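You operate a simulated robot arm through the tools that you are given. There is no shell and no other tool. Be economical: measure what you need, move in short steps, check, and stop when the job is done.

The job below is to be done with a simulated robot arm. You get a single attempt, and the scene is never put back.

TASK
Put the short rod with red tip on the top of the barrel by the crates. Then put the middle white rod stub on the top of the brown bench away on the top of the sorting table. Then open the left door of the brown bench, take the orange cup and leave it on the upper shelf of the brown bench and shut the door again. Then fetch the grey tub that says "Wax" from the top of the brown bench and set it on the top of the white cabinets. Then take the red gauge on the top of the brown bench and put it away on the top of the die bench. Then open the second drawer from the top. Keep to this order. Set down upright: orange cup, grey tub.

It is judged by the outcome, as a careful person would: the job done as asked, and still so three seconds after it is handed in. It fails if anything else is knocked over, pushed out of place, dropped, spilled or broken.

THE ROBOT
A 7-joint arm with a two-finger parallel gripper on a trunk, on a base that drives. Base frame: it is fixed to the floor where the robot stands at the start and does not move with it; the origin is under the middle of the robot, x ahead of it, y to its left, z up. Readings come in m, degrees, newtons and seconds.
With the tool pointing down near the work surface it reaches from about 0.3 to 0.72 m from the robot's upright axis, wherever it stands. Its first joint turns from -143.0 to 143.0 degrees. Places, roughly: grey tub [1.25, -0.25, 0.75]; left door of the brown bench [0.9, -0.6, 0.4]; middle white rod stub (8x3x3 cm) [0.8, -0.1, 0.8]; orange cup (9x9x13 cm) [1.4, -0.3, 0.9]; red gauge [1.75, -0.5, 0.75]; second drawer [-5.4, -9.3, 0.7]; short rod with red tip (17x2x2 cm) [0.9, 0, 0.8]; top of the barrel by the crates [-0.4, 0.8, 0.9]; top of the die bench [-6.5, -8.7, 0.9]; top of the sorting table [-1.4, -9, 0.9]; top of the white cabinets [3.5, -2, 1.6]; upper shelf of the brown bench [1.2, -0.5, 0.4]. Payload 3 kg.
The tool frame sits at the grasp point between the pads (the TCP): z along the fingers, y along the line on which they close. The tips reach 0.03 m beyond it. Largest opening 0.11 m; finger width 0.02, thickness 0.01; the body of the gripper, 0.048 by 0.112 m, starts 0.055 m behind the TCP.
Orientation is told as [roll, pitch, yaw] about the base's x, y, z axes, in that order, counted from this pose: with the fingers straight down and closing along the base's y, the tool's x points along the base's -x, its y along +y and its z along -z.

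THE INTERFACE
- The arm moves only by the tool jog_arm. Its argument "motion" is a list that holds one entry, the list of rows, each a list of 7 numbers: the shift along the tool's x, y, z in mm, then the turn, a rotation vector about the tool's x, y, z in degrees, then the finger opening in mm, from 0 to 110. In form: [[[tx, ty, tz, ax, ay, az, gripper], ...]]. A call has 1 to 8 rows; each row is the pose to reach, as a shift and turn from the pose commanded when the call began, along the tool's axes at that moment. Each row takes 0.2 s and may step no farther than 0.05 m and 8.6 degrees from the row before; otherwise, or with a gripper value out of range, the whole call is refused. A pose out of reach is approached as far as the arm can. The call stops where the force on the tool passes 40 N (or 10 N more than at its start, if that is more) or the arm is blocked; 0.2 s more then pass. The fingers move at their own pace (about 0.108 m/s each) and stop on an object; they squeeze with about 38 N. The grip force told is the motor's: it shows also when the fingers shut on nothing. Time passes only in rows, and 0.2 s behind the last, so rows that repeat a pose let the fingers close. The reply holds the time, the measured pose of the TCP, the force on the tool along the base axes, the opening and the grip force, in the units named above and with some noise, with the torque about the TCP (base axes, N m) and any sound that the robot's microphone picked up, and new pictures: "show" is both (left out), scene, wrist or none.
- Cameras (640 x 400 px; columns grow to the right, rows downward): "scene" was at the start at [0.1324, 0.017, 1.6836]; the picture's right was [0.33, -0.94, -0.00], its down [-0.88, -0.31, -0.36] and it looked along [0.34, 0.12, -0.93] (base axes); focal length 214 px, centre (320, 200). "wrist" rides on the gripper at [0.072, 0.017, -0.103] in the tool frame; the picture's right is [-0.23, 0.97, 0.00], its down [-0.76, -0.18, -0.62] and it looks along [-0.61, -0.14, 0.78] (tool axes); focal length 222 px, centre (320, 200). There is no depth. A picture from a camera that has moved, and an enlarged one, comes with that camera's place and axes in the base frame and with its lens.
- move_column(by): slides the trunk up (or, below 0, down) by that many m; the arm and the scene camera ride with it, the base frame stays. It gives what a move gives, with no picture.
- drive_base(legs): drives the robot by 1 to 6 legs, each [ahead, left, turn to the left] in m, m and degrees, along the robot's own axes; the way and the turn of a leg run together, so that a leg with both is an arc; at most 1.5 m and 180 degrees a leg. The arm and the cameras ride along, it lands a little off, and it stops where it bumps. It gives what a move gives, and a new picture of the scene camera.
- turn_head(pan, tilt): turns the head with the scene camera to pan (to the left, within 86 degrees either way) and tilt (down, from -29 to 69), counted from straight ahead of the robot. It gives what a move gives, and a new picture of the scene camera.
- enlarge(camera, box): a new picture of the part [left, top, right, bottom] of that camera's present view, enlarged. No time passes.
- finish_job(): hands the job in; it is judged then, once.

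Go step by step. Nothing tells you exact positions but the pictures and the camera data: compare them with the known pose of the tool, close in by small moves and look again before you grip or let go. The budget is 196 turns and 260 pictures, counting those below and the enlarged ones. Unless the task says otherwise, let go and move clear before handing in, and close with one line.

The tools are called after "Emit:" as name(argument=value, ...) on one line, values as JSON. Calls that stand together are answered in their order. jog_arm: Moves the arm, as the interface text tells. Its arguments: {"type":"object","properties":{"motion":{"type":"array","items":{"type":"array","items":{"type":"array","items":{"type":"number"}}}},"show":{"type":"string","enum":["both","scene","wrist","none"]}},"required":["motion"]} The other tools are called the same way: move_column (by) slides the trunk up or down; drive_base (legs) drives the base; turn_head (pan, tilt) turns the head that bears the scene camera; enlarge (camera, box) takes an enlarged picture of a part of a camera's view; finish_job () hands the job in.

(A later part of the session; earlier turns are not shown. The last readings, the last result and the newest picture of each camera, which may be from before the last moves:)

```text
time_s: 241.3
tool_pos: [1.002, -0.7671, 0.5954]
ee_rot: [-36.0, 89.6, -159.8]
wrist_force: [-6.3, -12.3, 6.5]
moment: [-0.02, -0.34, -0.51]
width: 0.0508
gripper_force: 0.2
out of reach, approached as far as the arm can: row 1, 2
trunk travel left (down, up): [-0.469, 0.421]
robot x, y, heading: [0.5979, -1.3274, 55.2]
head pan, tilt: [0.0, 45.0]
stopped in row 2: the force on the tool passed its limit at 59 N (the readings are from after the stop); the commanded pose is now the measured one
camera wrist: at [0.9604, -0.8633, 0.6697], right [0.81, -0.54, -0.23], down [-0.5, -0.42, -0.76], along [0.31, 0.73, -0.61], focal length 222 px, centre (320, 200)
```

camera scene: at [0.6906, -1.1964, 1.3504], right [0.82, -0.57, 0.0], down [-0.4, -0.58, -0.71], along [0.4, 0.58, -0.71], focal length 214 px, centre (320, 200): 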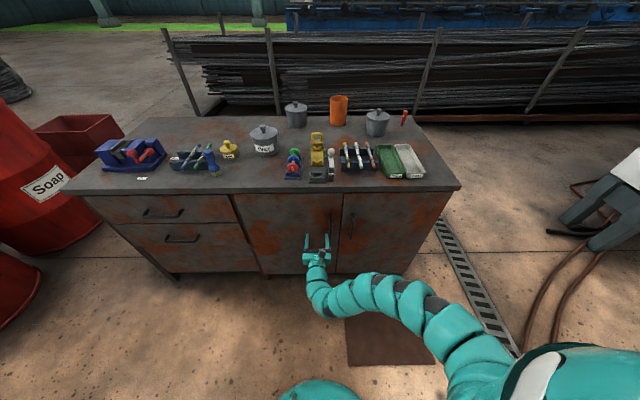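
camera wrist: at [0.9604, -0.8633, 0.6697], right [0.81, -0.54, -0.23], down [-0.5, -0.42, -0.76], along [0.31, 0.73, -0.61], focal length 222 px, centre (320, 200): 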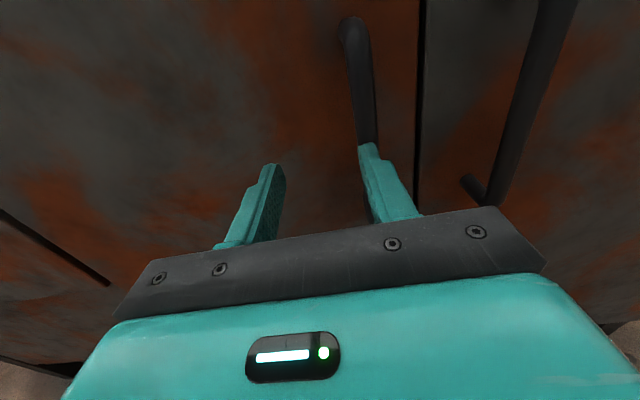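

The right finger brushed the bar's side, so the bar stands further out than thought. I'll back off, shift right by 42 mm, and come in again.

Emit:
jog_arm(motion=[[[0, -3, -20, 0, 0, 0, 50], [0, -3, -55, 0, 0, 0, 50], [0, 20, -55, 0, 0, 0, 50], [0, 42, -55, 0, 0, 0, 50]]], show="wrist")

```text
time_s: 242.3
tool_pos: [0.988, -0.7663, 0.5936]
ee_rot: [-19.7, 89.5, -143.5]
wrist_force: [0.3, -0.4, -0.2]
moment: [0.01, 0.01, 0.01]
width: 0.0501
gripper_force: 0.1
out of reach, approached as far as the arm can: row 1, 2, 3, 4
trunk travel left (down, up): [-0.469, 0.421]
robot x, y, heading: [0.5977, -1.3288, 55.5]
head pan, tilt: [0.0, 45.0]
camera wrist: at [0.9449, -0.8616, 0.6673], right [0.81, -0.54, -0.23], down [-0.5, -0.42, -0.76], along [0.31, 0.73, -0.61], focal length 222 px, centre (320, 200)
```

wrist: 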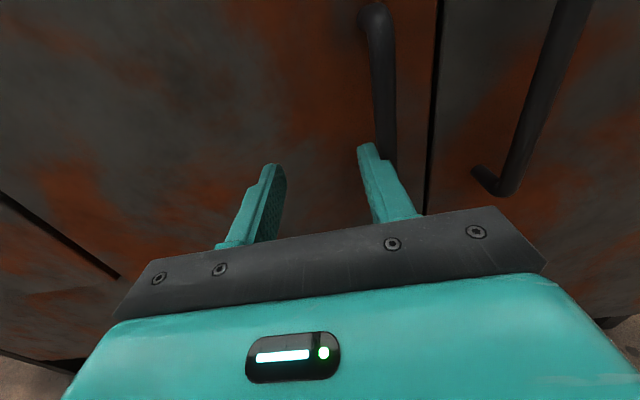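

The arm can't fold further in, so I'll use the base: back 8 cm and right 5.5 cm.

Emit:
drive_base(legs=[[-0.08, -0.055, 0]])

Emit:
enlarge(camera="wrist", box=[0, 0, 640, 400])

```text
time_s: 243.4
tool_pos: [0.9866, -0.8621, 0.5941]
ee_rot: [-22.2, 89.5, -146.1]
wrist_force: [-0.3, 0.5, 0.1]
moment: [0.0, -0.01, 0.02]
width: 0.0497
gripper_force: 0.1
trunk travel left (down, up): [-0.469, 0.421]
robot x, y, heading: [0.5983, -1.4266, 55.5]
head pan, tilt: [0.0, 45.0]
camera scene: at [0.6905, -1.2936, 1.3505], right [0.82, -0.57, 0.0], down [-0.4, -0.58, -0.71], along [0.4, 0.58, -0.71], focal length 214 px, centre (320, 200)
```

scene: 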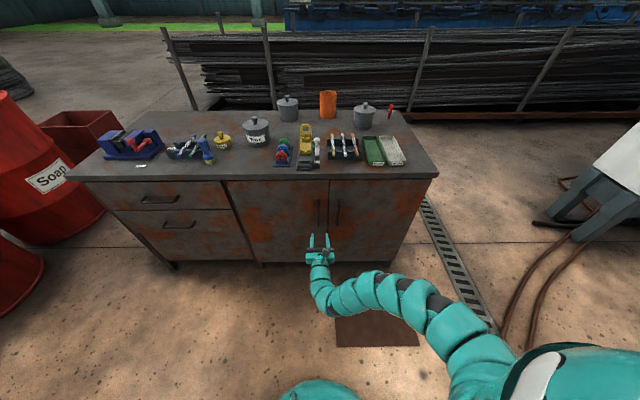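

```text
1.00 times, centred on (320, 200) of wrist (not enlarged: the box is as wide or as high as the picture)
camera zoom: at [0.9438, -0.9578, 0.6674], right [0.81, -0.54, -0.23], down [-0.5, -0.42, -0.76], along [0.31, 0.73, -0.61], focal length 222 px, centre (320, 200)
```

zoom: 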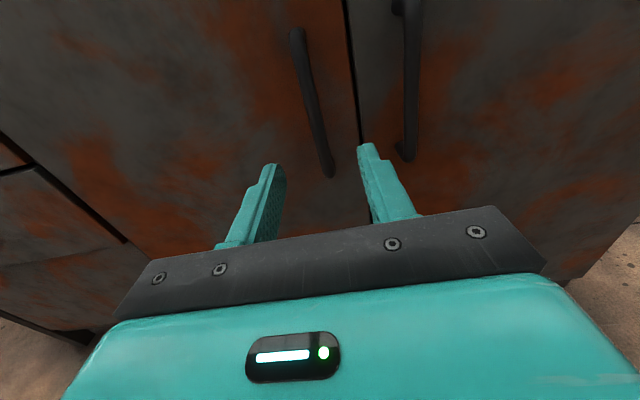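

The left handle is now centred between the fingers. I'll advance about 10 cm and close on the bar.

Emit:
jog_arm(motion=[[[0, -4, 30, 0, 0, 0, 50], [0, -4, 60, 0, 0, 0, 50], [0, -4, 85, 0, 0, 0, 50], [0, -4, 105, 0, 0, 0, 50]]], show="wrist")

```text
time_s: 244.4
tool_pos: [1.0403, -0.7705, 0.5935]
ee_rot: [-33.8, 89.6, -157.6]
wrist_force: [0.2, -0.5, 0.7]
moment: [0.0, 0.02, 0.02]
width: 0.0502
gripper_force: 0.0
trunk travel left (down, up): [-0.469, 0.421]
robot x, y, heading: [0.6012, -1.4231, 55.4]
head pan, tilt: [0.0, 45.0]
camera wrist: at [0.9986, -0.8667, 0.6671], right [0.81, -0.54, -0.23], down [-0.5, -0.42, -0.76], along [0.31, 0.73, -0.61], focal length 222 px, centre (320, 200)
```

wrist: 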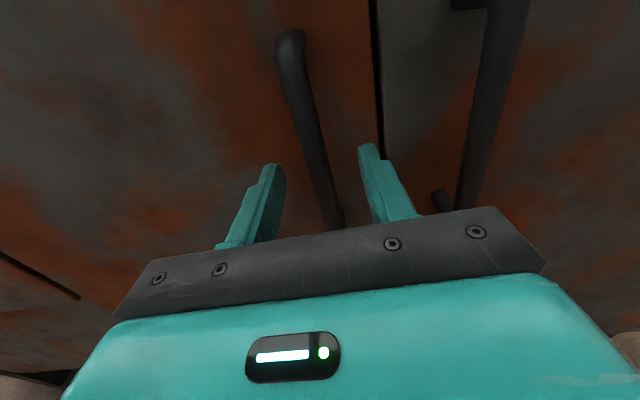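

Emit:
jog_arm(motion=[[[0, 0, 4, 0, 0, 0, 30], [0, 0, 4, 0, 0, 0, 0], [0, 0, 4, 0, 0, 0, 0], [0, 0, 4, 0, 0, 0, 0]]], show="wrist")

```text
time_s: 245.4
tool_pos: [1.0426, -0.7689, 0.5938]
ee_rot: [-22.4, 89.4, -146.2]
wrist_force: [-0.9, 1.2, 0.2]
moment: [0.17, -0.34, 0.03]
width: 0.0137
gripper_force: 44.6
trunk travel left (down, up): [-0.469, 0.421]
robot x, y, heading: [0.601, -1.4268, 55.4]
head pan, tilt: [0.0, 45.0]
camera wrist: at [1.0005, -0.8642, 0.667], right [0.81, -0.54, -0.23], down [-0.5, -0.42, -0.76], along [0.31, 0.73, -0.61], focal length 222 px, centre (320, 200)
```

wrist: 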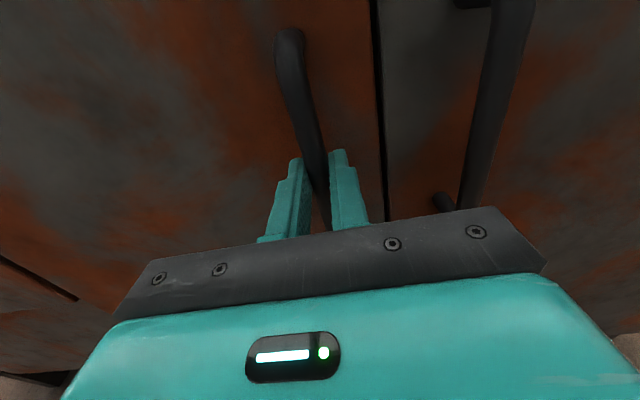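

I have the bar. Now I pull the door by rotating the whole robot a few degrees about the hinge (estimated at [0.77, -0.52]).

Emit:
drive_base(legs=[[-0.031, 0.074, -5]])

```text
time_s: 246.4
tool_pos: [1.0202, -0.791, 0.5937]
ee_rot: [-18.8, 89.6, -147.5]
wrist_force: [-5.3, 5.1, 2.4]
moment: [-0.48, 0.0, 0.02]
width: 0.0135
gripper_force: 44.6
trunk travel left (down, up): [-0.469, 0.421]
robot x, y, heading: [0.5235, -1.408, 50.6]
head pan, tilt: [0.0, 45.0]
camera scene: at [0.6246, -1.2823, 1.3505], right [0.77, -0.64, 0.0], down [-0.45, -0.55, -0.71], along [0.45, 0.55, -0.71], focal length 214 px, centre (320, 200)
```

scene: 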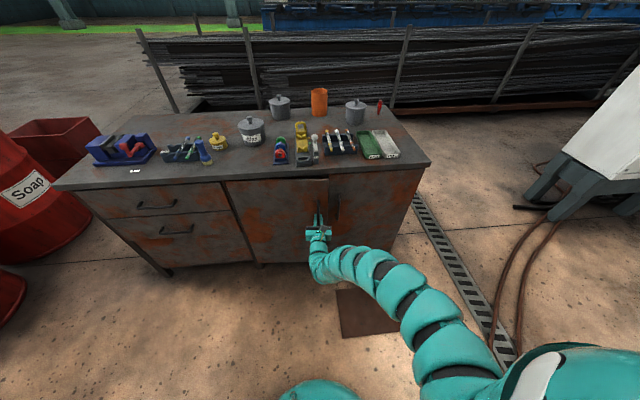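

The door is moving with small forces. Continuing the same arc.

Emit:
drive_base(legs=[[-0.031, 0.074, -5], [-0.031, 0.074, -5], [-0.031, 0.074, -5], [-0.031, 0.074, -5]])

```text
time_s: 249.4
tool_pos: [0.9331, -0.8491, 0.5938]
ee_rot: [-29.8, 89.7, -176.5]
wrist_force: [-1.4, 1.8, -0.6]
moment: [-0.52, 0.37, 0.16]
width: 0.0137
gripper_force: 44.9
trunk travel left (down, up): [-0.469, 0.421]
robot x, y, heading: [0.27, -1.2849, 33.1]
head pan, tilt: [0.0, 45.0]
stopped in leg 4: the force on the tool passed its limit at 41 N (the readings are from after the stop); the commanded pose is now the measured one
camera scene: at [0.4057, -1.1988, 1.3504], right [0.55, -0.84, 0.0], down [-0.59, -0.39, -0.71], along [0.59, 0.39, -0.71], focal length 214 px, centre (320, 200)
```

scene: 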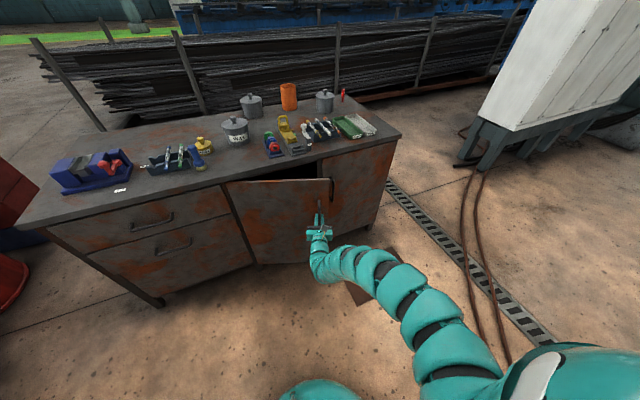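

The door is about 22° open. I'll continue to about 35°, staying clear of the fan.

Emit:
drive_base(legs=[[-0.029, 0.055, -4.2], [-0.026, 0.066, -4.5], [-0.025, 0.06, -4]])

Emit:
turn_head(pan=40, tilt=50)

```text
time_s: 251.6
tool_pos: [0.858, -0.8796, 0.5926]
ee_rot: [-22.5, 89.5, 178.1]
wrist_force: [-4.9, 15.3, 2.3]
moment: [-0.37, 0.14, 0.12]
width: 0.0138
gripper_force: 45.0
trunk travel left (down, up): [-0.469, 0.421]
robot x, y, heading: [0.1157, -1.1602, 20.4]
head pan, tilt: [0.0, 45.0]
camera scene: at [0.2665, -1.1027, 1.3505], right [0.35, -0.94, 0.0], down [-0.66, -0.25, -0.71], along [0.66, 0.25, -0.71], focal length 214 px, centre (320, 200)
```

scene: 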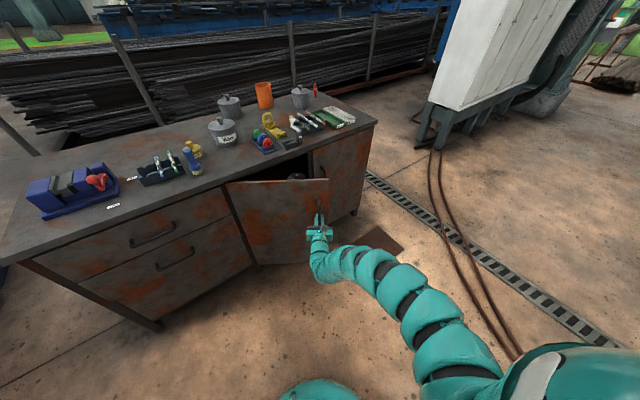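

```text
time_s: 252.6
tool_pos: [0.8584, -0.8794, 0.5933]
ee_rot: [-28.8, 89.6, 171.9]
wrist_force: [-1.2, 4.0, -1.6]
moment: [-0.08, -0.42, 0.08]
width: 0.0135
gripper_force: 45.1
trunk travel left (down, up): [-0.469, 0.421]
robot x, y, heading: [0.1183, -1.1603, 20.5]
head pan, tilt: [40.0, 50.0]
camera scene: at [0.2289, -1.0649, 1.3435], right [0.87, -0.49, 0.0], down [-0.38, -0.67, -0.64], along [0.32, 0.56, -0.77], focal length 214 px, centre (320, 200)
```

scene: 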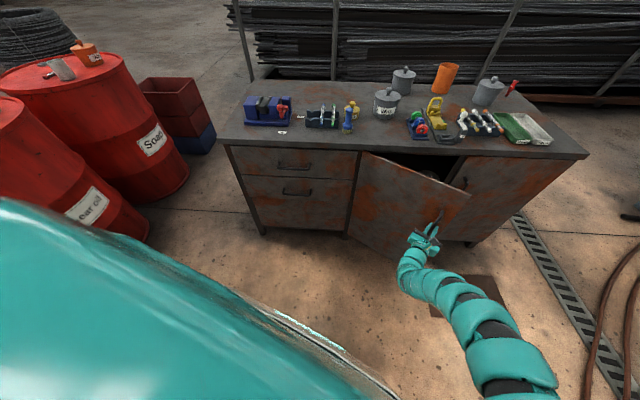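

The door is about 35° open. I'll let go, retract, and move around so the gripper can push the door further open from its inner side.

Emit:
jog_arm(motion=[[[0, 0, 0, 0, 0, 0, 40], [0, 0, 0, 0, 0, 0, 60], [0, 0, -30, 0, 0, 0, 60], [0, 0, -65, 0, 0, 0, 60]]], show="wrist")

```text
time_s: 253.6
tool_pos: [0.7958, -0.9025, 0.5943]
ee_rot: [-32.6, 89.6, 168.3]
wrist_force: [0.7, -0.4, 1.0]
moment: [0.01, 0.02, -0.02]
width: 0.0601
gripper_force: 0.0
trunk travel left (down, up): [-0.469, 0.421]
robot x, y, heading: [0.1155, -1.1538, 20.8]
head pan, tilt: [40.0, 50.0]
camera wrist: at [0.7071, -0.9554, 0.6678], right [0.34, -0.91, -0.23], down [-0.65, -0.05, -0.76], along [0.68, 0.41, -0.61], focal length 222 px, centre (320, 200)
```

wrist: 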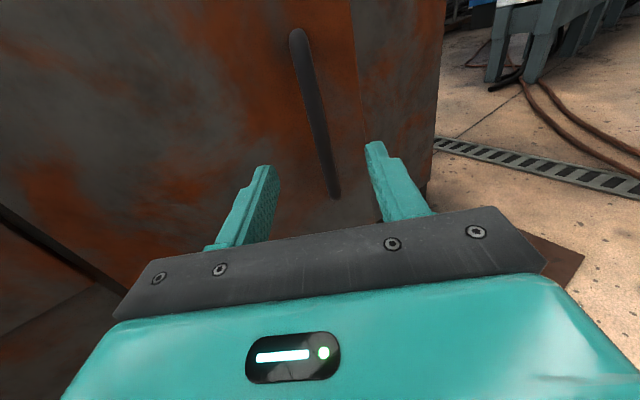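

Emit:
drive_base(legs=[[0, -0.35, 0], [0.327, -0.166, 0], [0, 0, 35]])

Emit:
turn_head(pan=0, tilt=45)

```text
time_s: 259.5
tool_pos: [1.0169, -0.941, 0.5937]
ee_rot: [-28.9, 89.6, -153.2]
wrist_force: [-0.8, 0.7, -0.2]
moment: [-0.01, 0.0, 0.03]
width: 0.0601
gripper_force: 0.2
trunk travel left (down, up): [-0.469, 0.421]
robot x, y, heading: [0.6107, -1.5401, 55.8]
head pan, tilt: [40.0, 50.0]
camera scene: at [0.6441, -1.3995, 1.3435], right [1.0, 0.1, 0.0], down [0.07, -0.76, -0.64], along [-0.06, 0.64, -0.77], focal length 214 px, centre (320, 200)
```

scene: 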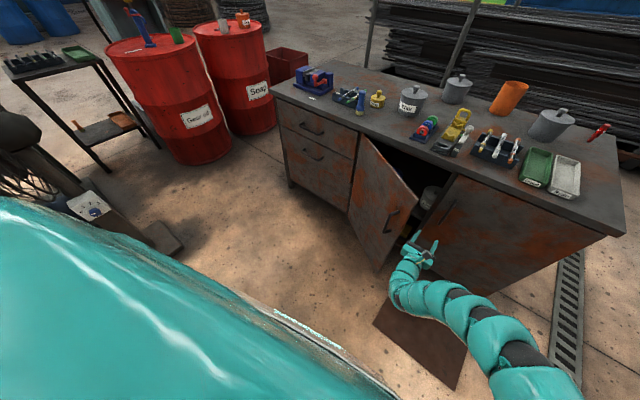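

```text
time_s: 260.6
tool_pos: [1.0161, -0.9397, 0.5927]
ee_rot: [-30.0, 89.5, -154.3]
wrist_force: [-0.7, 0.4, -0.2]
moment: [-0.01, -0.01, -0.01]
width: 0.0598
gripper_force: 0.2
trunk travel left (down, up): [-0.469, 0.421]
robot x, y, heading: [0.6092, -1.5407, 55.4]
head pan, tilt: [0.0, 45.0]
camera scene: at [0.6975, -1.4091, 1.3504], right [0.83, -0.56, 0.0], down [-0.4, -0.58, -0.71], along [0.4, 0.58, -0.71], focal length 214 px, centre (320, 200)
```

scene: 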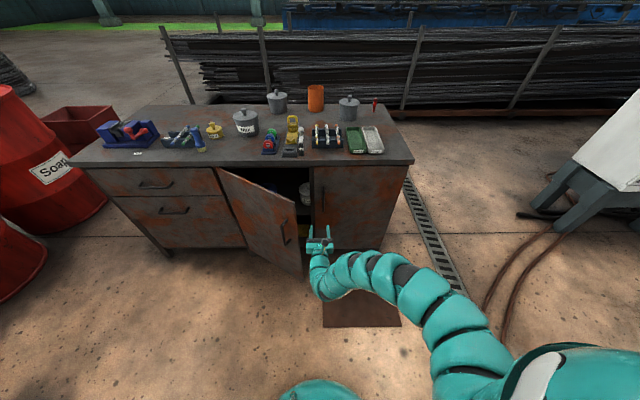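

The gripper is just inside the door's free edge. I'll strafe left to push the door wide open.

Emit:
drive_base(legs=[[0.03, 0.1, 0], [0, 0.2, 0]])

```text
time_s: 261.7
tool_pos: [0.9889, -0.8951, 0.5928]
ee_rot: [-2.2, 89.4, -128.1]
wrist_force: [5.3, -8.5, 1.1]
moment: [-0.09, -0.01, 0.5]
width: 0.0552
gripper_force: 0.1
trunk travel left (down, up): [-0.469, 0.421]
robot x, y, heading: [0.563, -1.4888, 55.3]
head pan, tilt: [0.0, 45.0]
stopped in leg 1: the force on the tool passed its limit at 53 N (the readings are from after the stop); the commanded pose is now the measured one
camera scene: at [0.6562, -1.357, 1.3504], right [0.82, -0.57, 0.0], down [-0.4, -0.58, -0.71], along [0.4, 0.58, -0.71], focal length 214 px, centre (320, 200)
```

scene: 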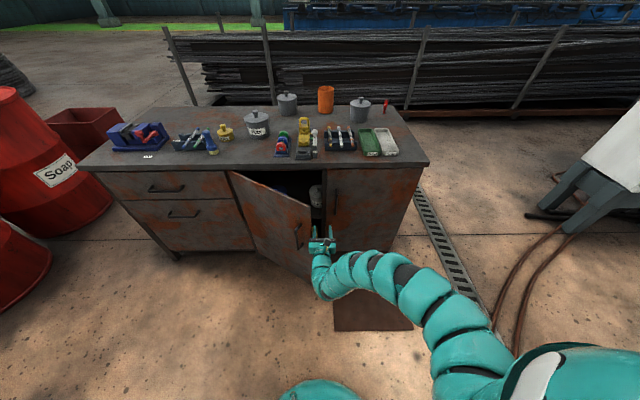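

Emit:
enlarge(camera="wrist", box=[0, 0, 640, 400])

Emit:
enlarge(camera="scene", box=[220, 150, 430, 290])

```text
1.00 times, centred on (320, 200) of wrist (not enlarged: the box is as wide or as high as the picture)
camera zoom: at [0.9426, -0.9882, 0.6657], right [0.79, -0.58, -0.23], down [-0.52, -0.41, -0.76], along [0.34, 0.71, -0.61], focal length 222 px, centre (320, 200)
```

zoom: 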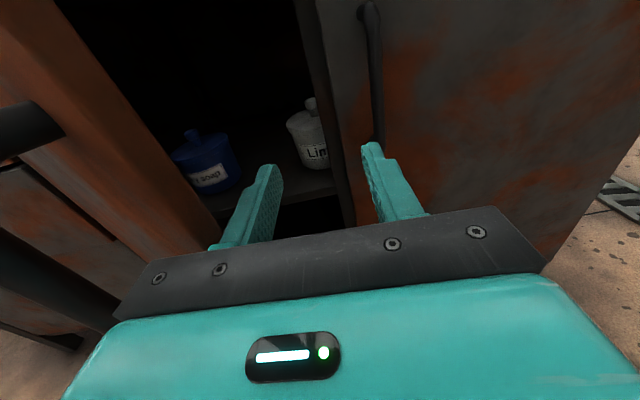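

```text
2.86 times, centred on (325, 220) of scene
camera zoom: at [0.6562, -1.357, 1.3504], right [0.82, -0.57, 0.0], down [-0.4, -0.58, -0.71], along [0.4, 0.58, -0.71], focal length 613 px, centre (306, 143)
```

zoom: 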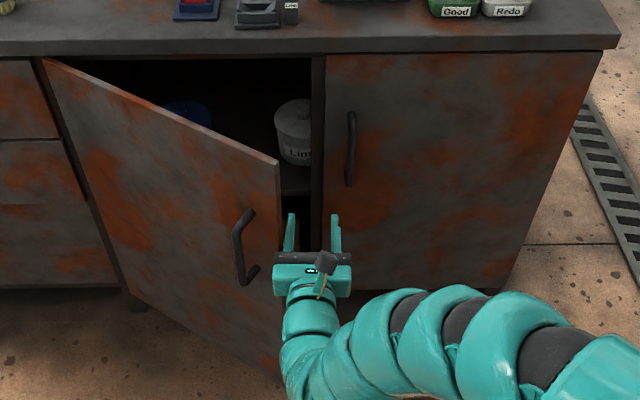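

The left finger is inside the door edge and the shelf is visible with two tubs on it. I'll push more gently with the arm, fingers closed.

Emit:
jog_arm(motion=[[[0, 12, 0, 0, 0, 0, 20], [0, 12, 20, 0, 0, 0, 0], [0, 0, 30, 0, 0, 0, 0], [0, -12, 25, 0, 0, 0, 0], [0, -24, 18, 0, 0, 0, 0], [0, -36, 10, 0, 0, 0, 0], [0, -48, 2, 0, 0, 0, 0], [0, -60, -6, 0, 0, 0, 0]]])

```text
time_s: 262.4
tool_pos: [1.0173, -0.8842, 0.5884]
ee_rot: [6.3, 89.2, -120.9]
wrist_force: [4.6, -10.3, 4.6]
moment: [0.22, 0.43, 0.85]
width: 0.0002
gripper_force: 37.4
trunk travel left (down, up): [-0.469, 0.421]
robot x, y, heading: [0.5619, -1.4877, 55.4]
head pan, tilt: [0.0, 45.0]
stopped in row 3: the force on the tool passed its limit at 51 N (the readings are from after the stop); the commanded pose is now the measured one
camera scene: at [0.6554, -1.3569, 1.3506], right [0.82, -0.57, 0.0], down [-0.4, -0.58, -0.71], along [0.4, 0.58, -0.71], focal length 214 px, centre (320, 200)
camera wrist: at [0.9686, -0.9764, 0.6637], right [0.77, -0.59, -0.23], down [-0.52, -0.4, -0.75], along [0.36, 0.7, -0.62], focal length 222 px, centre (320, 200)
```

scene: 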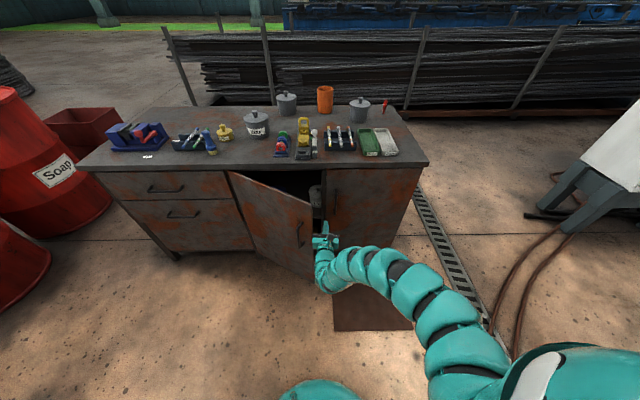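
wrist: 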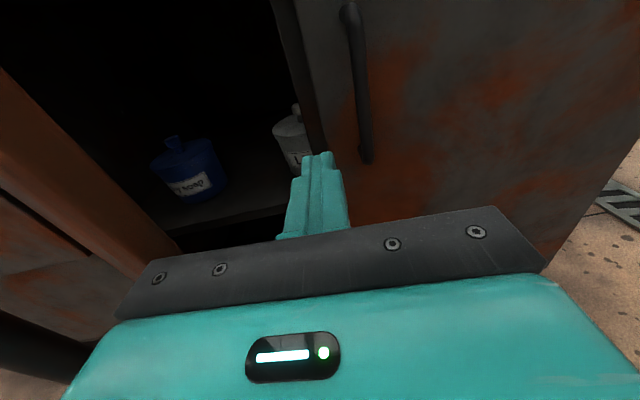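

The door edge met the gripper body head-on. Instead I'll back off, yaw the tool left about 50°, and hook the closed fingers behind the door to draw it outward.

Emit:
jog_arm(motion=[[[0, 12, -25, 0, 0, 0, 0], [0, 33, -50, 0, 0, 0, 0], [0, 33, -50, 8.5, 0, 0, 0], [0, 33, -50, 17, 0, 0, 0], [0, 33, -50, 25.5, 0, 0, 0], [0, 33, -50, 34, 0, 0, 0], [0, 33, -50, 42.5, 0, 0, 0], [0, 33, -50, 51, 0, 0, 0]]])

```text
time_s: 264.2
tool_pos: [0.9995, -0.8827, 0.6244]
ee_rot: [-4.7, 88.5, -117.8]
wrist_force: [0.4, 0.1, 0.5]
moment: [0.0, -0.01, -0.01]
width: 0.0002
gripper_force: 38.2
out of reach, approached as far as the arm can: row 3, 4, 5, 6, 7, 8
trunk travel left (down, up): [-0.469, 0.421]
robot x, y, heading: [0.5619, -1.4858, 55.1]
head pan, tilt: [0.0, 45.0]
camera scene: at [0.6556, -1.3565, 1.3504], right [0.82, -0.57, 0.0], down [-0.4, -0.58, -0.71], along [0.4, 0.58, -0.71], focal length 214 px, centre (320, 200)
camera wrist: at [0.9769, -0.9845, 0.7004], right [0.89, -0.38, -0.23], down [-0.42, -0.52, -0.74], along [0.17, 0.76, -0.63], focal length 222 px, centre (320, 200)
```

scene: 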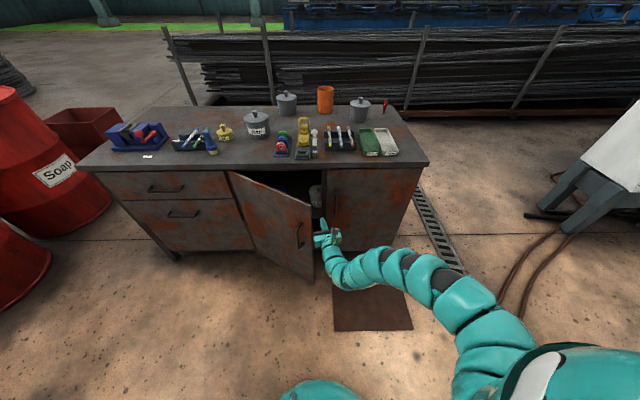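
wrist: 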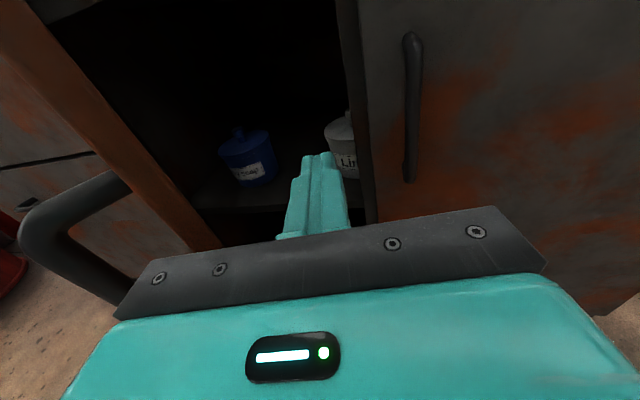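

The wrist can't yaw that far, so I'll use the base: back off, go right, turn left 40° and enter the gap at an angle.

Emit:
drive_base(legs=[[-0.15, 0, 0], [0.19, -0.604, 0], [0, 0, 40]])

Emit:
enlarge(camera="wrist", box=[0, 0, 640, 400])

```text
time_s: 270.7
tool_pos: [1.045, -1.0635, 0.6242]
ee_rot: [-4.8, 88.6, -78.4]
wrist_force: [0.3, 0.6, 0.8]
moment: [0.01, 0.0, -0.01]
width: 0.0
gripper_force: 38.1
trunk travel left (down, up): [-0.469, 0.421]
robot x, y, heading: [1.0893, -1.8038, 94.5]
head pan, tilt: [0.0, 45.0]
camera scene: at [1.0779, -1.6472, 1.3504], right [1.0, 0.08, 0.0], down [0.06, -0.7, -0.71], along [-0.06, 0.7, -0.71], focal length 214 px, centre (320, 200)
```

scene: 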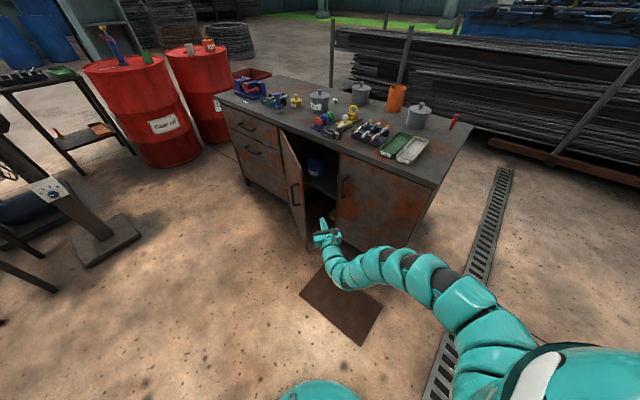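

```text
1.00 times, centred on (320, 200) of wrist (not enlarged: the box is as wide or as high as the picture)
camera zoom: at [1.0915, -1.1566, 0.7003], right [0.94, 0.27, -0.23], down [0.01, -0.67, -0.74], along [-0.35, 0.69, -0.63], focal length 222 px, centre (320, 200)
```

zoom: 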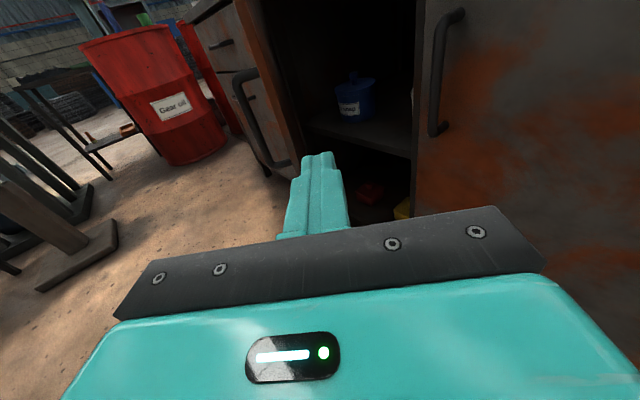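

The fingers point right into the gap. I'll drive in so they pass behind the door's edge.

Emit:
drive_base(legs=[[0.276, 0.029, 0]])

Emit:
enlarge(camera="wrist", box=[0, 0, 640, 400])

```text
time_s: 272.6
tool_pos: [0.994, -0.7869, 0.6244]
ee_rot: [-5.0, 88.5, -78.7]
wrist_force: [-0.6, 1.0, -0.6]
moment: [0.01, 0.0, -0.02]
width: 0.0
gripper_force: 37.8
trunk travel left (down, up): [-0.469, 0.421]
robot x, y, heading: [1.0389, -1.5295, 94.6]
head pan, tilt: [0.0, 45.0]
camera scene: at [1.0268, -1.3699, 1.3504], right [1.0, 0.08, 0.0], down [0.06, -0.71, -0.71], along [-0.06, 0.7, -0.71], focal length 214 px, centre (320, 200)
```

scene: 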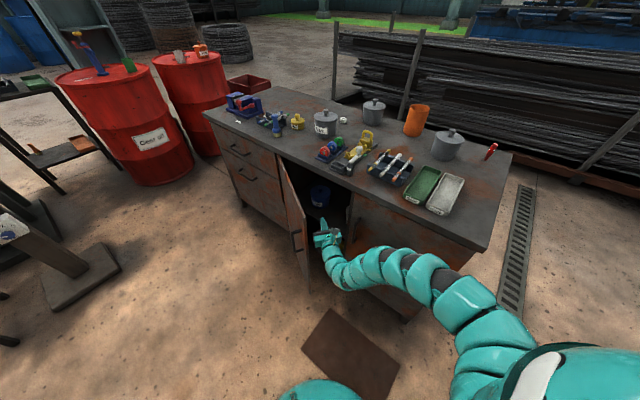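

```text
1.00 times, centred on (320, 200) of wrist (not enlarged: the box is as wide or as high as the picture)
camera zoom: at [1.04, -0.8795, 0.7002], right [0.94, 0.27, -0.23], down [0.01, -0.67, -0.74], along [-0.35, 0.69, -0.63], focal length 222 px, centre (320, 200)
```

zoom: 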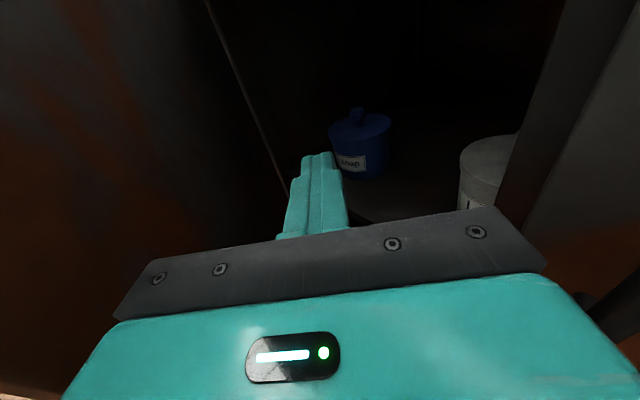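

Fingers are behind the door; moving left is now nearly along the opening direction. I'll push gently.

Emit:
jog_arm(motion=[[[0, -15, 0, 0, 0, 0, 0], [0, -30, 0, 0, 0, 0, 0], [0, -45, 0, 0, 0, 0, 0], [0, -60, 0, 0, 0, 0, 0], [0, -75, 0, 0, 0, 0, 0], [0, -90, 0, 0, 0, 0, 0], [0, -105, 0, 0, 0, 0, 0], [0, -120, 0, 0, 0, 0, 0]]])

```text
time_s: 274.4
tool_pos: [0.8813, -0.8204, 0.6256]
ee_rot: [-5.4, 88.5, -79.1]
wrist_force: [-0.3, -0.4, -0.9]
moment: [-0.01, 0.0, 0.03]
width: 0.0
gripper_force: 37.5
trunk travel left (down, up): [-0.469, 0.421]
robot x, y, heading: [1.0411, -1.5264, 94.6]
head pan, tilt: [0.0, 45.0]
camera scene: at [1.0266, -1.3703, 1.3504], right [1.0, 0.08, 0.0], down [0.06, -0.7, -0.71], along [-0.06, 0.7, -0.71], focal length 214 px, centre (320, 200)
camera wrist: at [0.9272, -0.9147, 0.7011], right [0.94, 0.27, -0.23], down [0.01, -0.67, -0.74], along [-0.35, 0.69, -0.63], focal length 222 px, centre (320, 200)
```

scene: 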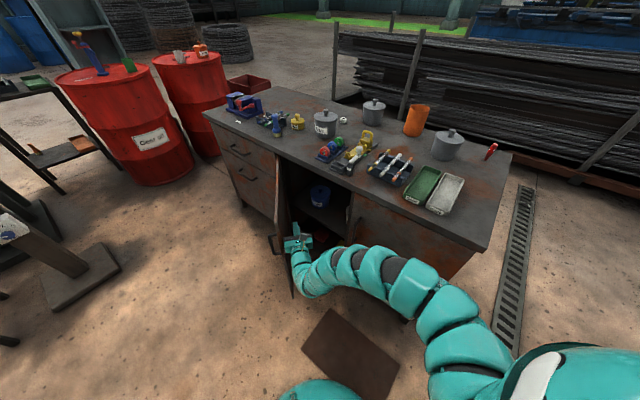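
wrist: 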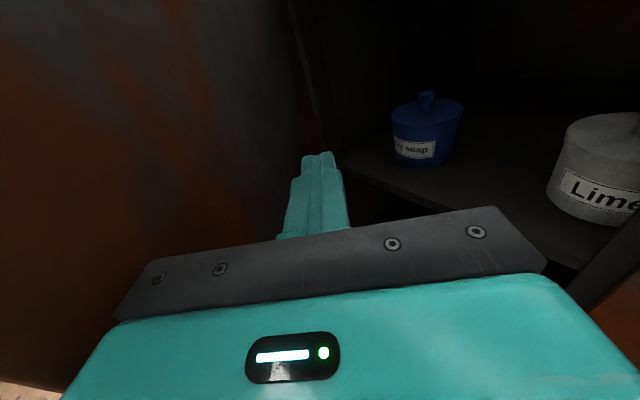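

Working well. Push further.

Emit:
jog_arm(motion=[[[0, -15, 0, 0, 0, 0, 0], [0, -30, 0, 0, 0, 0, 0], [0, -45, 3, 0, 0, 0, 0], [0, -60, 6, 0, 0, 0, 0], [0, -75, 10, 0, 0, 0, 0], [0, -90, 15, 0, 0, 0, 0], [0, -105, 20, 0, 0, 0, 0], [0, -120, 25, 0, 0, 0, 0]]])

```text
time_s: 276.2
tool_pos: [0.7569, -0.8289, 0.624]
ee_rot: [-3.1, 88.4, -76.7]
wrist_force: [-0.4, 0.1, 0.0]
moment: [0.02, -0.02, 0.01]
width: 0.0
gripper_force: 37.6
trunk travel left (down, up): [-0.469, 0.421]
robot x, y, heading: [1.0425, -1.533, 94.6]
head pan, tilt: [0.0, 45.0]
camera scene: at [1.0267, -1.3702, 1.3504], right [1.0, 0.08, 0.0], down [0.06, -0.7, -0.71], along [-0.06, 0.7, -0.71], focal length 214 px, centre (320, 200)
camera wrist: at [0.8027, -0.9217, 0.7003], right [0.94, 0.27, -0.23], down [0.01, -0.67, -0.74], along [-0.35, 0.69, -0.63], focal length 222 px, centre (320, 200)
```

scene: 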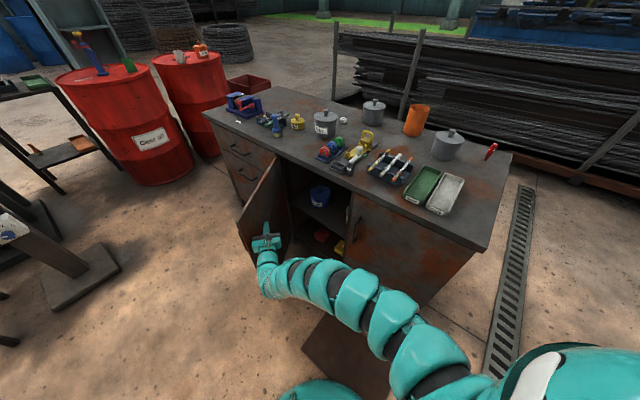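
wrist: 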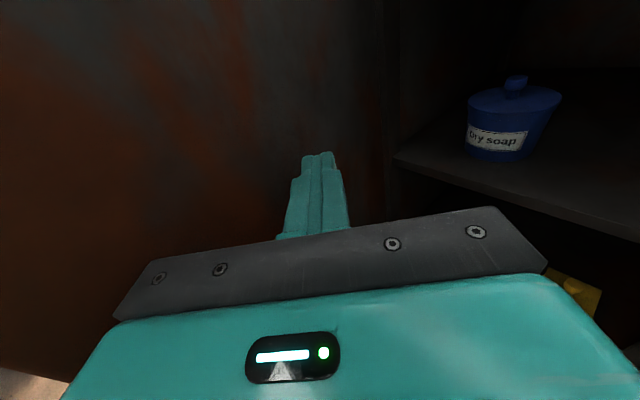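

Emit:
jog_arm(motion=[[[0, -15, 5, 0, 0, 0, 0], [0, -30, 10, 0, 0, 0, 0], [0, -45, 15, 0, 0, 0, 0], [0, -60, 20, 0, 0, 0, 0], [0, -75, 25, 0, 0, 0, 0], [0, -90, 30, 0, 0, 0, 0]]], show="scene")

```text
time_s: 277.6
tool_pos: [0.6932, -0.828, 0.627]
ee_rot: [-5.1, 88.5, -78.6]
wrist_force: [0.7, 0.7, -1.1]
moment: [0.01, -0.01, 0.0]
width: 0.0
gripper_force: 38.0
out of reach, approached as far as the arm can: row 5, 6
trunk travel left (down, up): [-0.469, 0.421]
robot x, y, heading: [1.0411, -1.5284, 94.7]
head pan, tilt: [0.0, 45.0]
camera scene: at [1.0267, -1.3702, 1.3504], right [1.0, 0.08, 0.0], down [0.06, -0.7, -0.71], along [-0.06, 0.7, -0.71], focal length 214 px, centre (320, 200)
```

scene: 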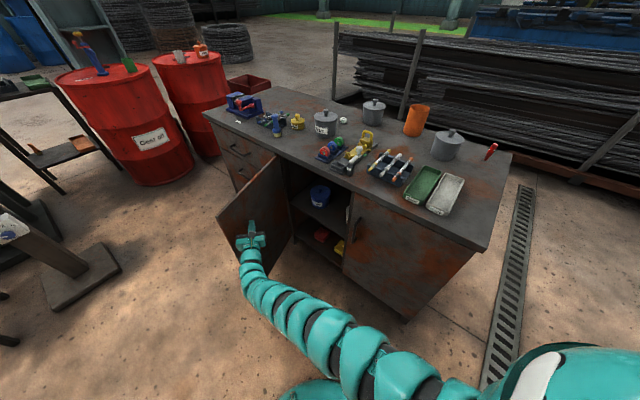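

The door now stands wide open (~105°), and the upper shelf (z ≈ 0.42) shows a "Dry soap" tub and a "Lime" tub with space behind them. I'll back out, centre the arm and raise the column, then go around the right end for the cup.

Emit:
drive_base(legs=[[-0.45, 0, 0]])

Emit:
jog_arm(motion=[[[0, 40, 0, 0, 0, 0, 30], [0, 80, 0, 0, 0, 0, 60], [0, 120, 0, 0, 0, 0, 90], [0, 160, 0, 0, 0, 0, 105], [0, 200, 0, 0, 0, 0, 105], [0, 240, 0, 0, 0, 0, 105], [0, 270, 0, 0, 0, 0, 105]]], show="none")

Emit:
move_column(by=0.33)

```text
time_s: 280.4
tool_pos: [0.7301, -1.2723, 0.6275]
ee_rot: [-4.9, 88.5, -78.7]
wrist_force: [-0.5, -0.2, -0.6]
moment: [-0.02, 0.0, 0.0]
width: 0.0
gripper_force: 37.4
trunk travel left (down, up): [-0.469, 0.421]
robot x, y, heading: [1.0752, -1.9738, 94.3]
head pan, tilt: [0.0, 45.0]
camera scene: at [1.0621, -1.817, 1.3505], right [1.0, 0.08, 0.0], down [0.06, -0.7, -0.71], along [-0.06, 0.7, -0.71], focal length 214 px, centre (320, 200)
```

scene: 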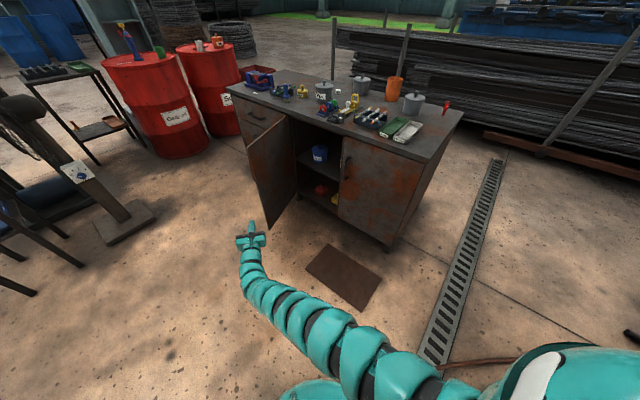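

```text
time_s: 281.9
tool_pos: [0.9883, -1.1992, 0.6267]
ee_rot: [-7.2, 88.5, -80.9]
wrist_force: [0.7, 0.2, 0.3]
moment: [0.01, -0.01, 0.04]
width: 0.1051
gripper_force: 0.0
trunk travel left (down, up): [-0.469, 0.421]
robot x, y, heading: [1.0789, -1.9736, 94.6]
head pan, tilt: [0.0, 45.0]
```

```text
time_s: 285.2
tool_pos: [0.9877, -1.1976, 0.9578]
ee_rot: [-5.4, 88.5, -78.9]
wrist_force: [-0.4, 0.2, 0.6]
moment: [0.01, 0.0, -0.02]
width: 0.1051
gripper_force: 0.2
trunk travel left (down, up): [-0.799, 0.091]
robot x, y, heading: [1.0764, -1.9776, 94.7]
head pan, tilt: [0.0, 45.0]
```

Emit:
drive_base(legs=[[0, 0, -57], [0.7, 0, 0], [0.7, 0, 0], [0, 0, 52.3]])

Emit:
turn_head(pan=-60, tilt=25)

Emit:
turn_head(pan=20, tilt=40)

```text
time_s: 297.4
tool_pos: [2.1687, -0.3558, 0.9576]
ee_rot: [-4.9, 88.5, -83.3]
wrist_force: [0.0, -0.2, 0.1]
moment: [0.0, 0.0, 0.01]
width: 0.105
gripper_force: 0.1
trunk travel left (down, up): [-0.799, 0.091]
robot x, y, heading: [2.1877, -1.1388, 89.5]
head pan, tilt: [0.0, 45.0]
camera scene: at [2.1904, -0.9768, 1.6804], right [1.0, -0.01, 0.0], down [0.0, -0.71, -0.71], along [0.0, 0.71, -0.71], focal length 214 px, centre (320, 200)
```

scene: 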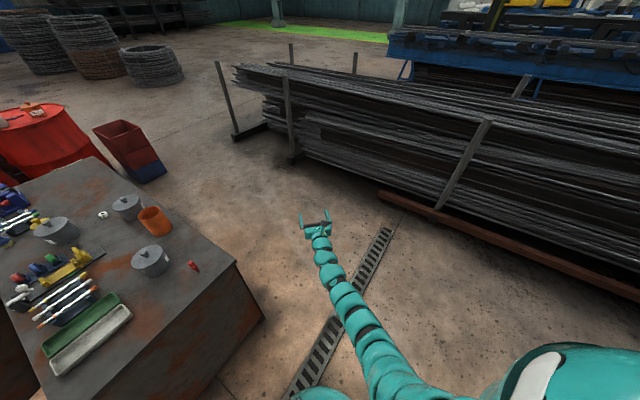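

```text
time_s: 298.7
tool_pos: [2.1687, -0.3544, 0.9567]
ee_rot: [-5.0, 88.4, -83.5]
wrist_force: [-0.1, 0.8, 0.5]
moment: [0.03, -0.02, 0.0]
width: 0.1054
gripper_force: 0.1
trunk travel left (down, up): [-0.799, 0.091]
robot x, y, heading: [2.1929, -1.135, 89.7]
head pan, tilt: [-60.0, 25.0]
camera scene: at [2.2701, -1.0126, 1.711], right [0.5, -0.87, 0.0], down [-0.37, -0.21, -0.91], along [0.79, 0.45, -0.42], focal length 214 px, centre (320, 200)
```

scene: 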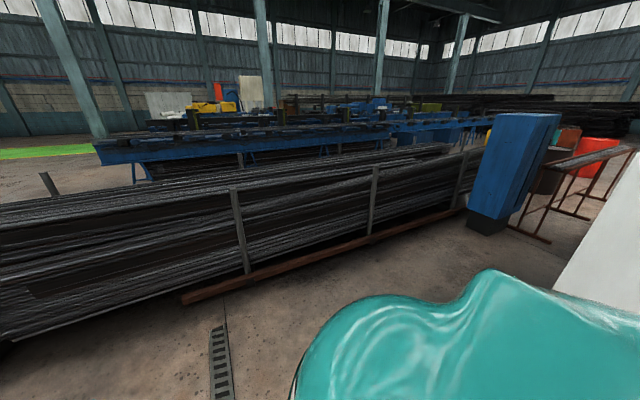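

```text
time_s: 300.2
tool_pos: [2.1681, -0.3554, 0.9571]
ee_rot: [-5.4, 88.5, -83.8]
wrist_force: [0.1, -1.1, 1.3]
moment: [-0.01, -0.01, -0.03]
width: 0.1048
gripper_force: 0.1
trunk travel left (down, up): [-0.799, 0.091]
robot x, y, heading: [2.1898, -1.1382, 89.8]
head pan, tilt: [20.0, 40.0]
camera scene: at [2.1616, -0.9781, 1.6877], right [0.94, 0.34, 0.0], down [0.22, -0.61, -0.77], along [-0.26, 0.72, -0.64], focal length 214 px, centre (320, 200)
```

scene: 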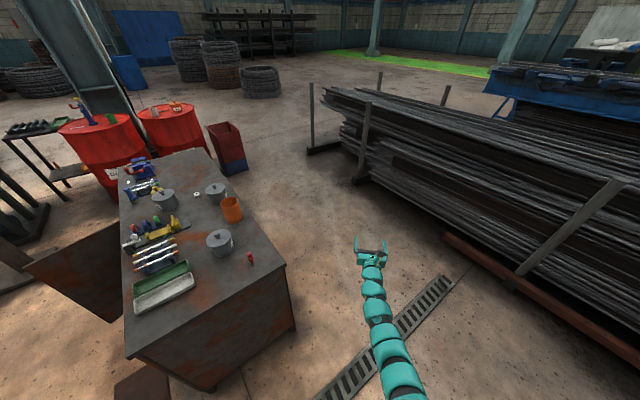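

Clear way round the end. I'll drive behind the bench and face the cup from the back.

Emit:
drive_base(legs=[[1.24, 0, 0], [0, 0, 90], [0, -0.4, 0], [0, 0, 56.5], [0, -0.2, 0]])

Emit:
turn_head(pan=0, tilt=45)

Emit:
enlarge(camera="wrist", box=[0, 0, 640, 400])

```text
time_s: 316.1
tool_pos: [1.6245, -0.026, 0.9586]
ee_rot: [-7.4, 88.5, 59.1]
wrist_force: [-0.2, -0.2, 0.9]
moment: [0.0, 0.01, 0.0]
width: 0.1053
gripper_force: 0.1
trunk travel left (down, up): [-0.799, 0.091]
robot x, y, heading: [2.0551, 0.6263, -125.7]
head pan, tilt: [20.0, 40.0]
camera scene: at [1.9842, 0.4796, 1.6877], right [-0.96, 0.26, 0.0], down [0.17, 0.62, -0.77], along [-0.2, -0.74, -0.64], focal length 214 px, centre (320, 200)
```

scene: 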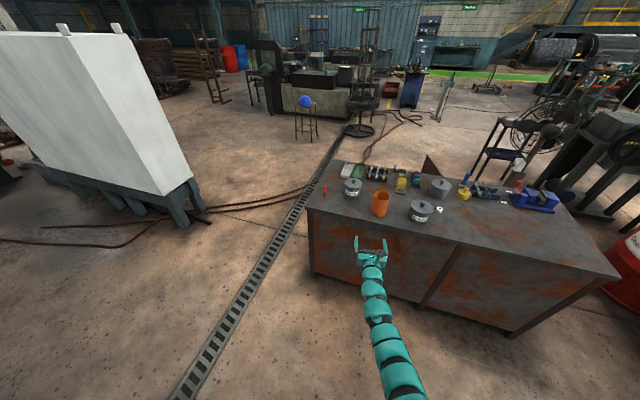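

```text
time_s: 317.0
tool_pos: [1.6244, -0.0257, 0.9574]
ee_rot: [-5.6, 88.5, 61.1]
wrist_force: [0.0, 0.8, 0.8]
moment: [-0.04, -0.01, 0.01]
width: 0.1053
gripper_force: 0.0
trunk travel left (down, up): [-0.799, 0.091]
robot x, y, heading: [2.0545, 0.6263, -125.1]
head pan, tilt: [0.0, 45.0]
camera scene: at [1.9608, 0.4944, 1.6804], right [-0.82, 0.58, 0.0], down [0.41, 0.58, -0.71], along [-0.41, -0.58, -0.71], focal length 214 px, centre (320, 200)
```

scene: 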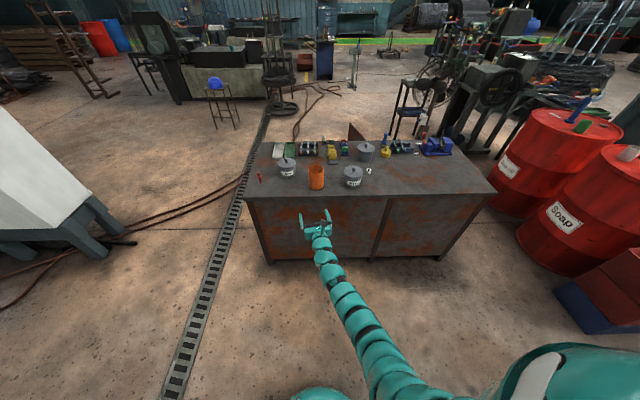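

```text
1.00 times, centred on (320, 200) of wrist (not enlarged: the box is as wide or as high as the picture)
camera zoom: at [1.6507, 0.073, 1.0328], right [-0.89, 0.39, -0.23], down [0.42, 0.52, -0.74], along [-0.17, -0.76, -0.63], focal length 222 px, centre (320, 200)
```

zoom: 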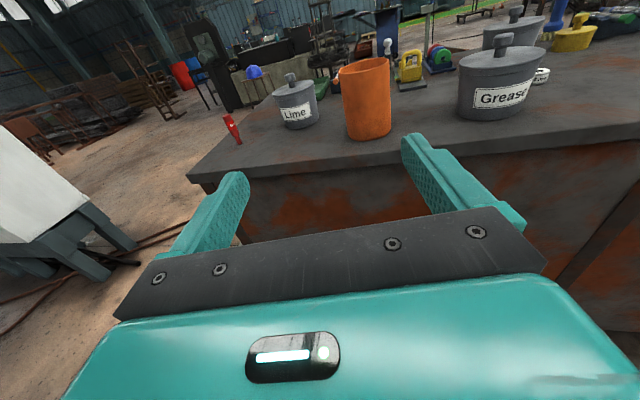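

Labels read: right tub "Lime", back tub "Grease", so the front one is Wax. The cup is near [1.41, -0.33]; I'll tilt the tool 20° down, align it, and check.

Emit:
jog_arm(motion=[[[-8, 0, 0, -3.3, -6.6, 0, 110], [-16, 0, 0, -6.6, -13.2, 0, 110], [-25, 0, 0, -10, -20, 0, 110]]], show="wrist")

```text
time_s: 317.8
tool_pos: [1.6253, -0.025, 0.9312]
ee_rot: [5.3, 68.4, 61.8]
wrist_force: [0.8, 0.5, -0.2]
moment: [0.0, 0.02, 0.02]
width: 0.1098
gripper_force: 0.0
out of reach, approached as far as the arm can: row 1
trunk travel left (down, up): [-0.799, 0.091]
robot x, y, heading: [2.0545, 0.625, -125.1]
head pan, tilt: [0.0, 45.0]
camera wrist: at [1.6529, 0.0397, 1.0373], right [-0.77, 0.61, -0.18], down [0.61, 0.63, -0.49], along [-0.18, -0.48, -0.86], focal length 222 px, centre (320, 200)
```

wrist: 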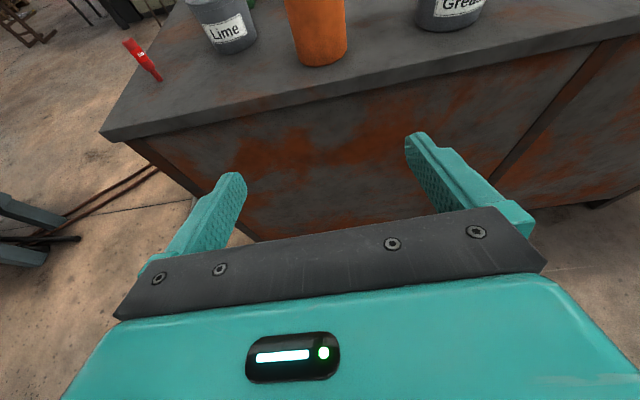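

Tool is aligned with the cup to within a few mm. I'll drive forward 0.30 m and check.

Emit:
drive_base(legs=[[0.29, 0, 0]])

Emit:
enlarge(camera="wrist", box=[0, 0, 640, 400])

```text
time_s: 319.8
tool_pos: [1.4556, -0.2739, 0.931]
ee_rot: [5.0, 68.5, 61.8]
wrist_force: [-0.3, 0.6, 0.3]
moment: [0.0, -0.01, 0.0]
width: 0.11
gripper_force: 0.1
trunk travel left (down, up): [-0.799, 0.091]
robot x, y, heading: [1.8835, 0.3816, -124.9]
head pan, tilt: [0.0, 45.0]
camera scene: at [1.7881, 0.2473, 1.6803], right [-0.82, 0.57, 0.0], down [0.41, 0.58, -0.71], along [-0.41, -0.58, -0.71], focal length 214 px, centre (320, 200)
```

scene: 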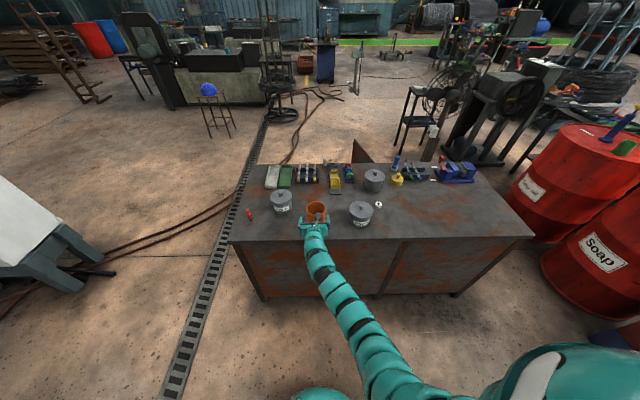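

```text
1.00 times, centred on (320, 200) of wrist (not enlarged: the box is as wide or as high as the picture)
camera zoom: at [1.4827, -0.2084, 1.0373], right [-0.78, 0.6, -0.18], down [0.6, 0.63, -0.49], along [-0.18, -0.49, -0.85], focal length 222 px, centre (320, 200)
```

zoom: 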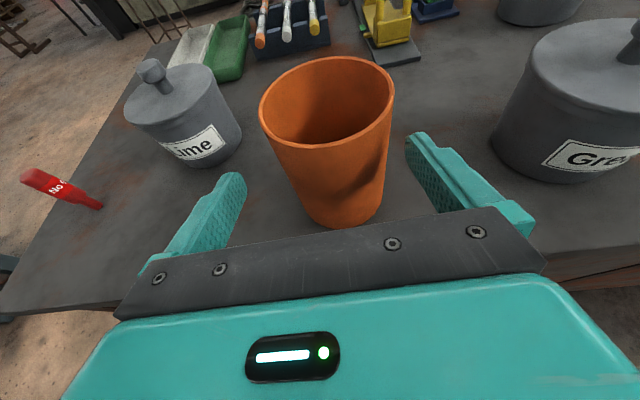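

The cup sits centred between the fingers, about 55 mm ahead. I'll move in horizontally and close.

Emit:
jog_arm(motion=[[[10, 3, 26, 0, 0, 0, 110], [20, 6, 51, 0, 0, 0, 110], [20, 6, 51, 0, 0, 0, 90], [20, 6, 51, 0, 0, 0, 70], [20, 6, 51, 0, 0, 0, 50], [20, 6, 51, 0, 0, 0, 40]]], show="wrist")

```text
time_s: 321.2
tool_pos: [1.4223, -0.3164, 0.9352]
ee_rot: [4.8, 68.6, 61.6]
wrist_force: [-1.3, -2.5, 5.8]
moment: [-0.58, -0.18, -0.08]
width: 0.0877
gripper_force: 38.3
trunk travel left (down, up): [-0.799, 0.091]
robot x, y, heading: [1.8827, 0.3786, -125.3]
head pan, tilt: [0.0, 45.0]
camera wrist: at [1.4491, -0.2519, 1.0413], right [-0.78, 0.6, -0.18], down [0.6, 0.63, -0.49], along [-0.18, -0.49, -0.85], focal length 222 px, centre (320, 200)
```

wrist: 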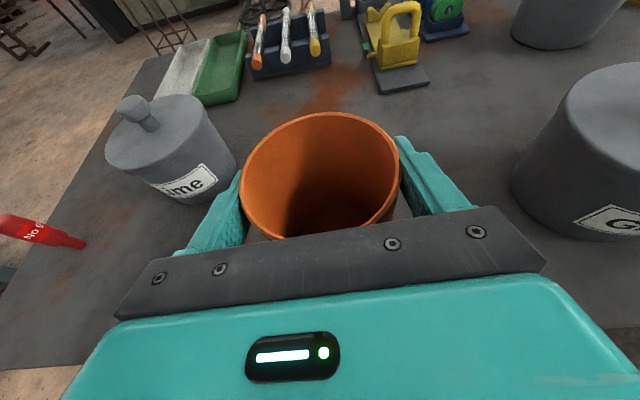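

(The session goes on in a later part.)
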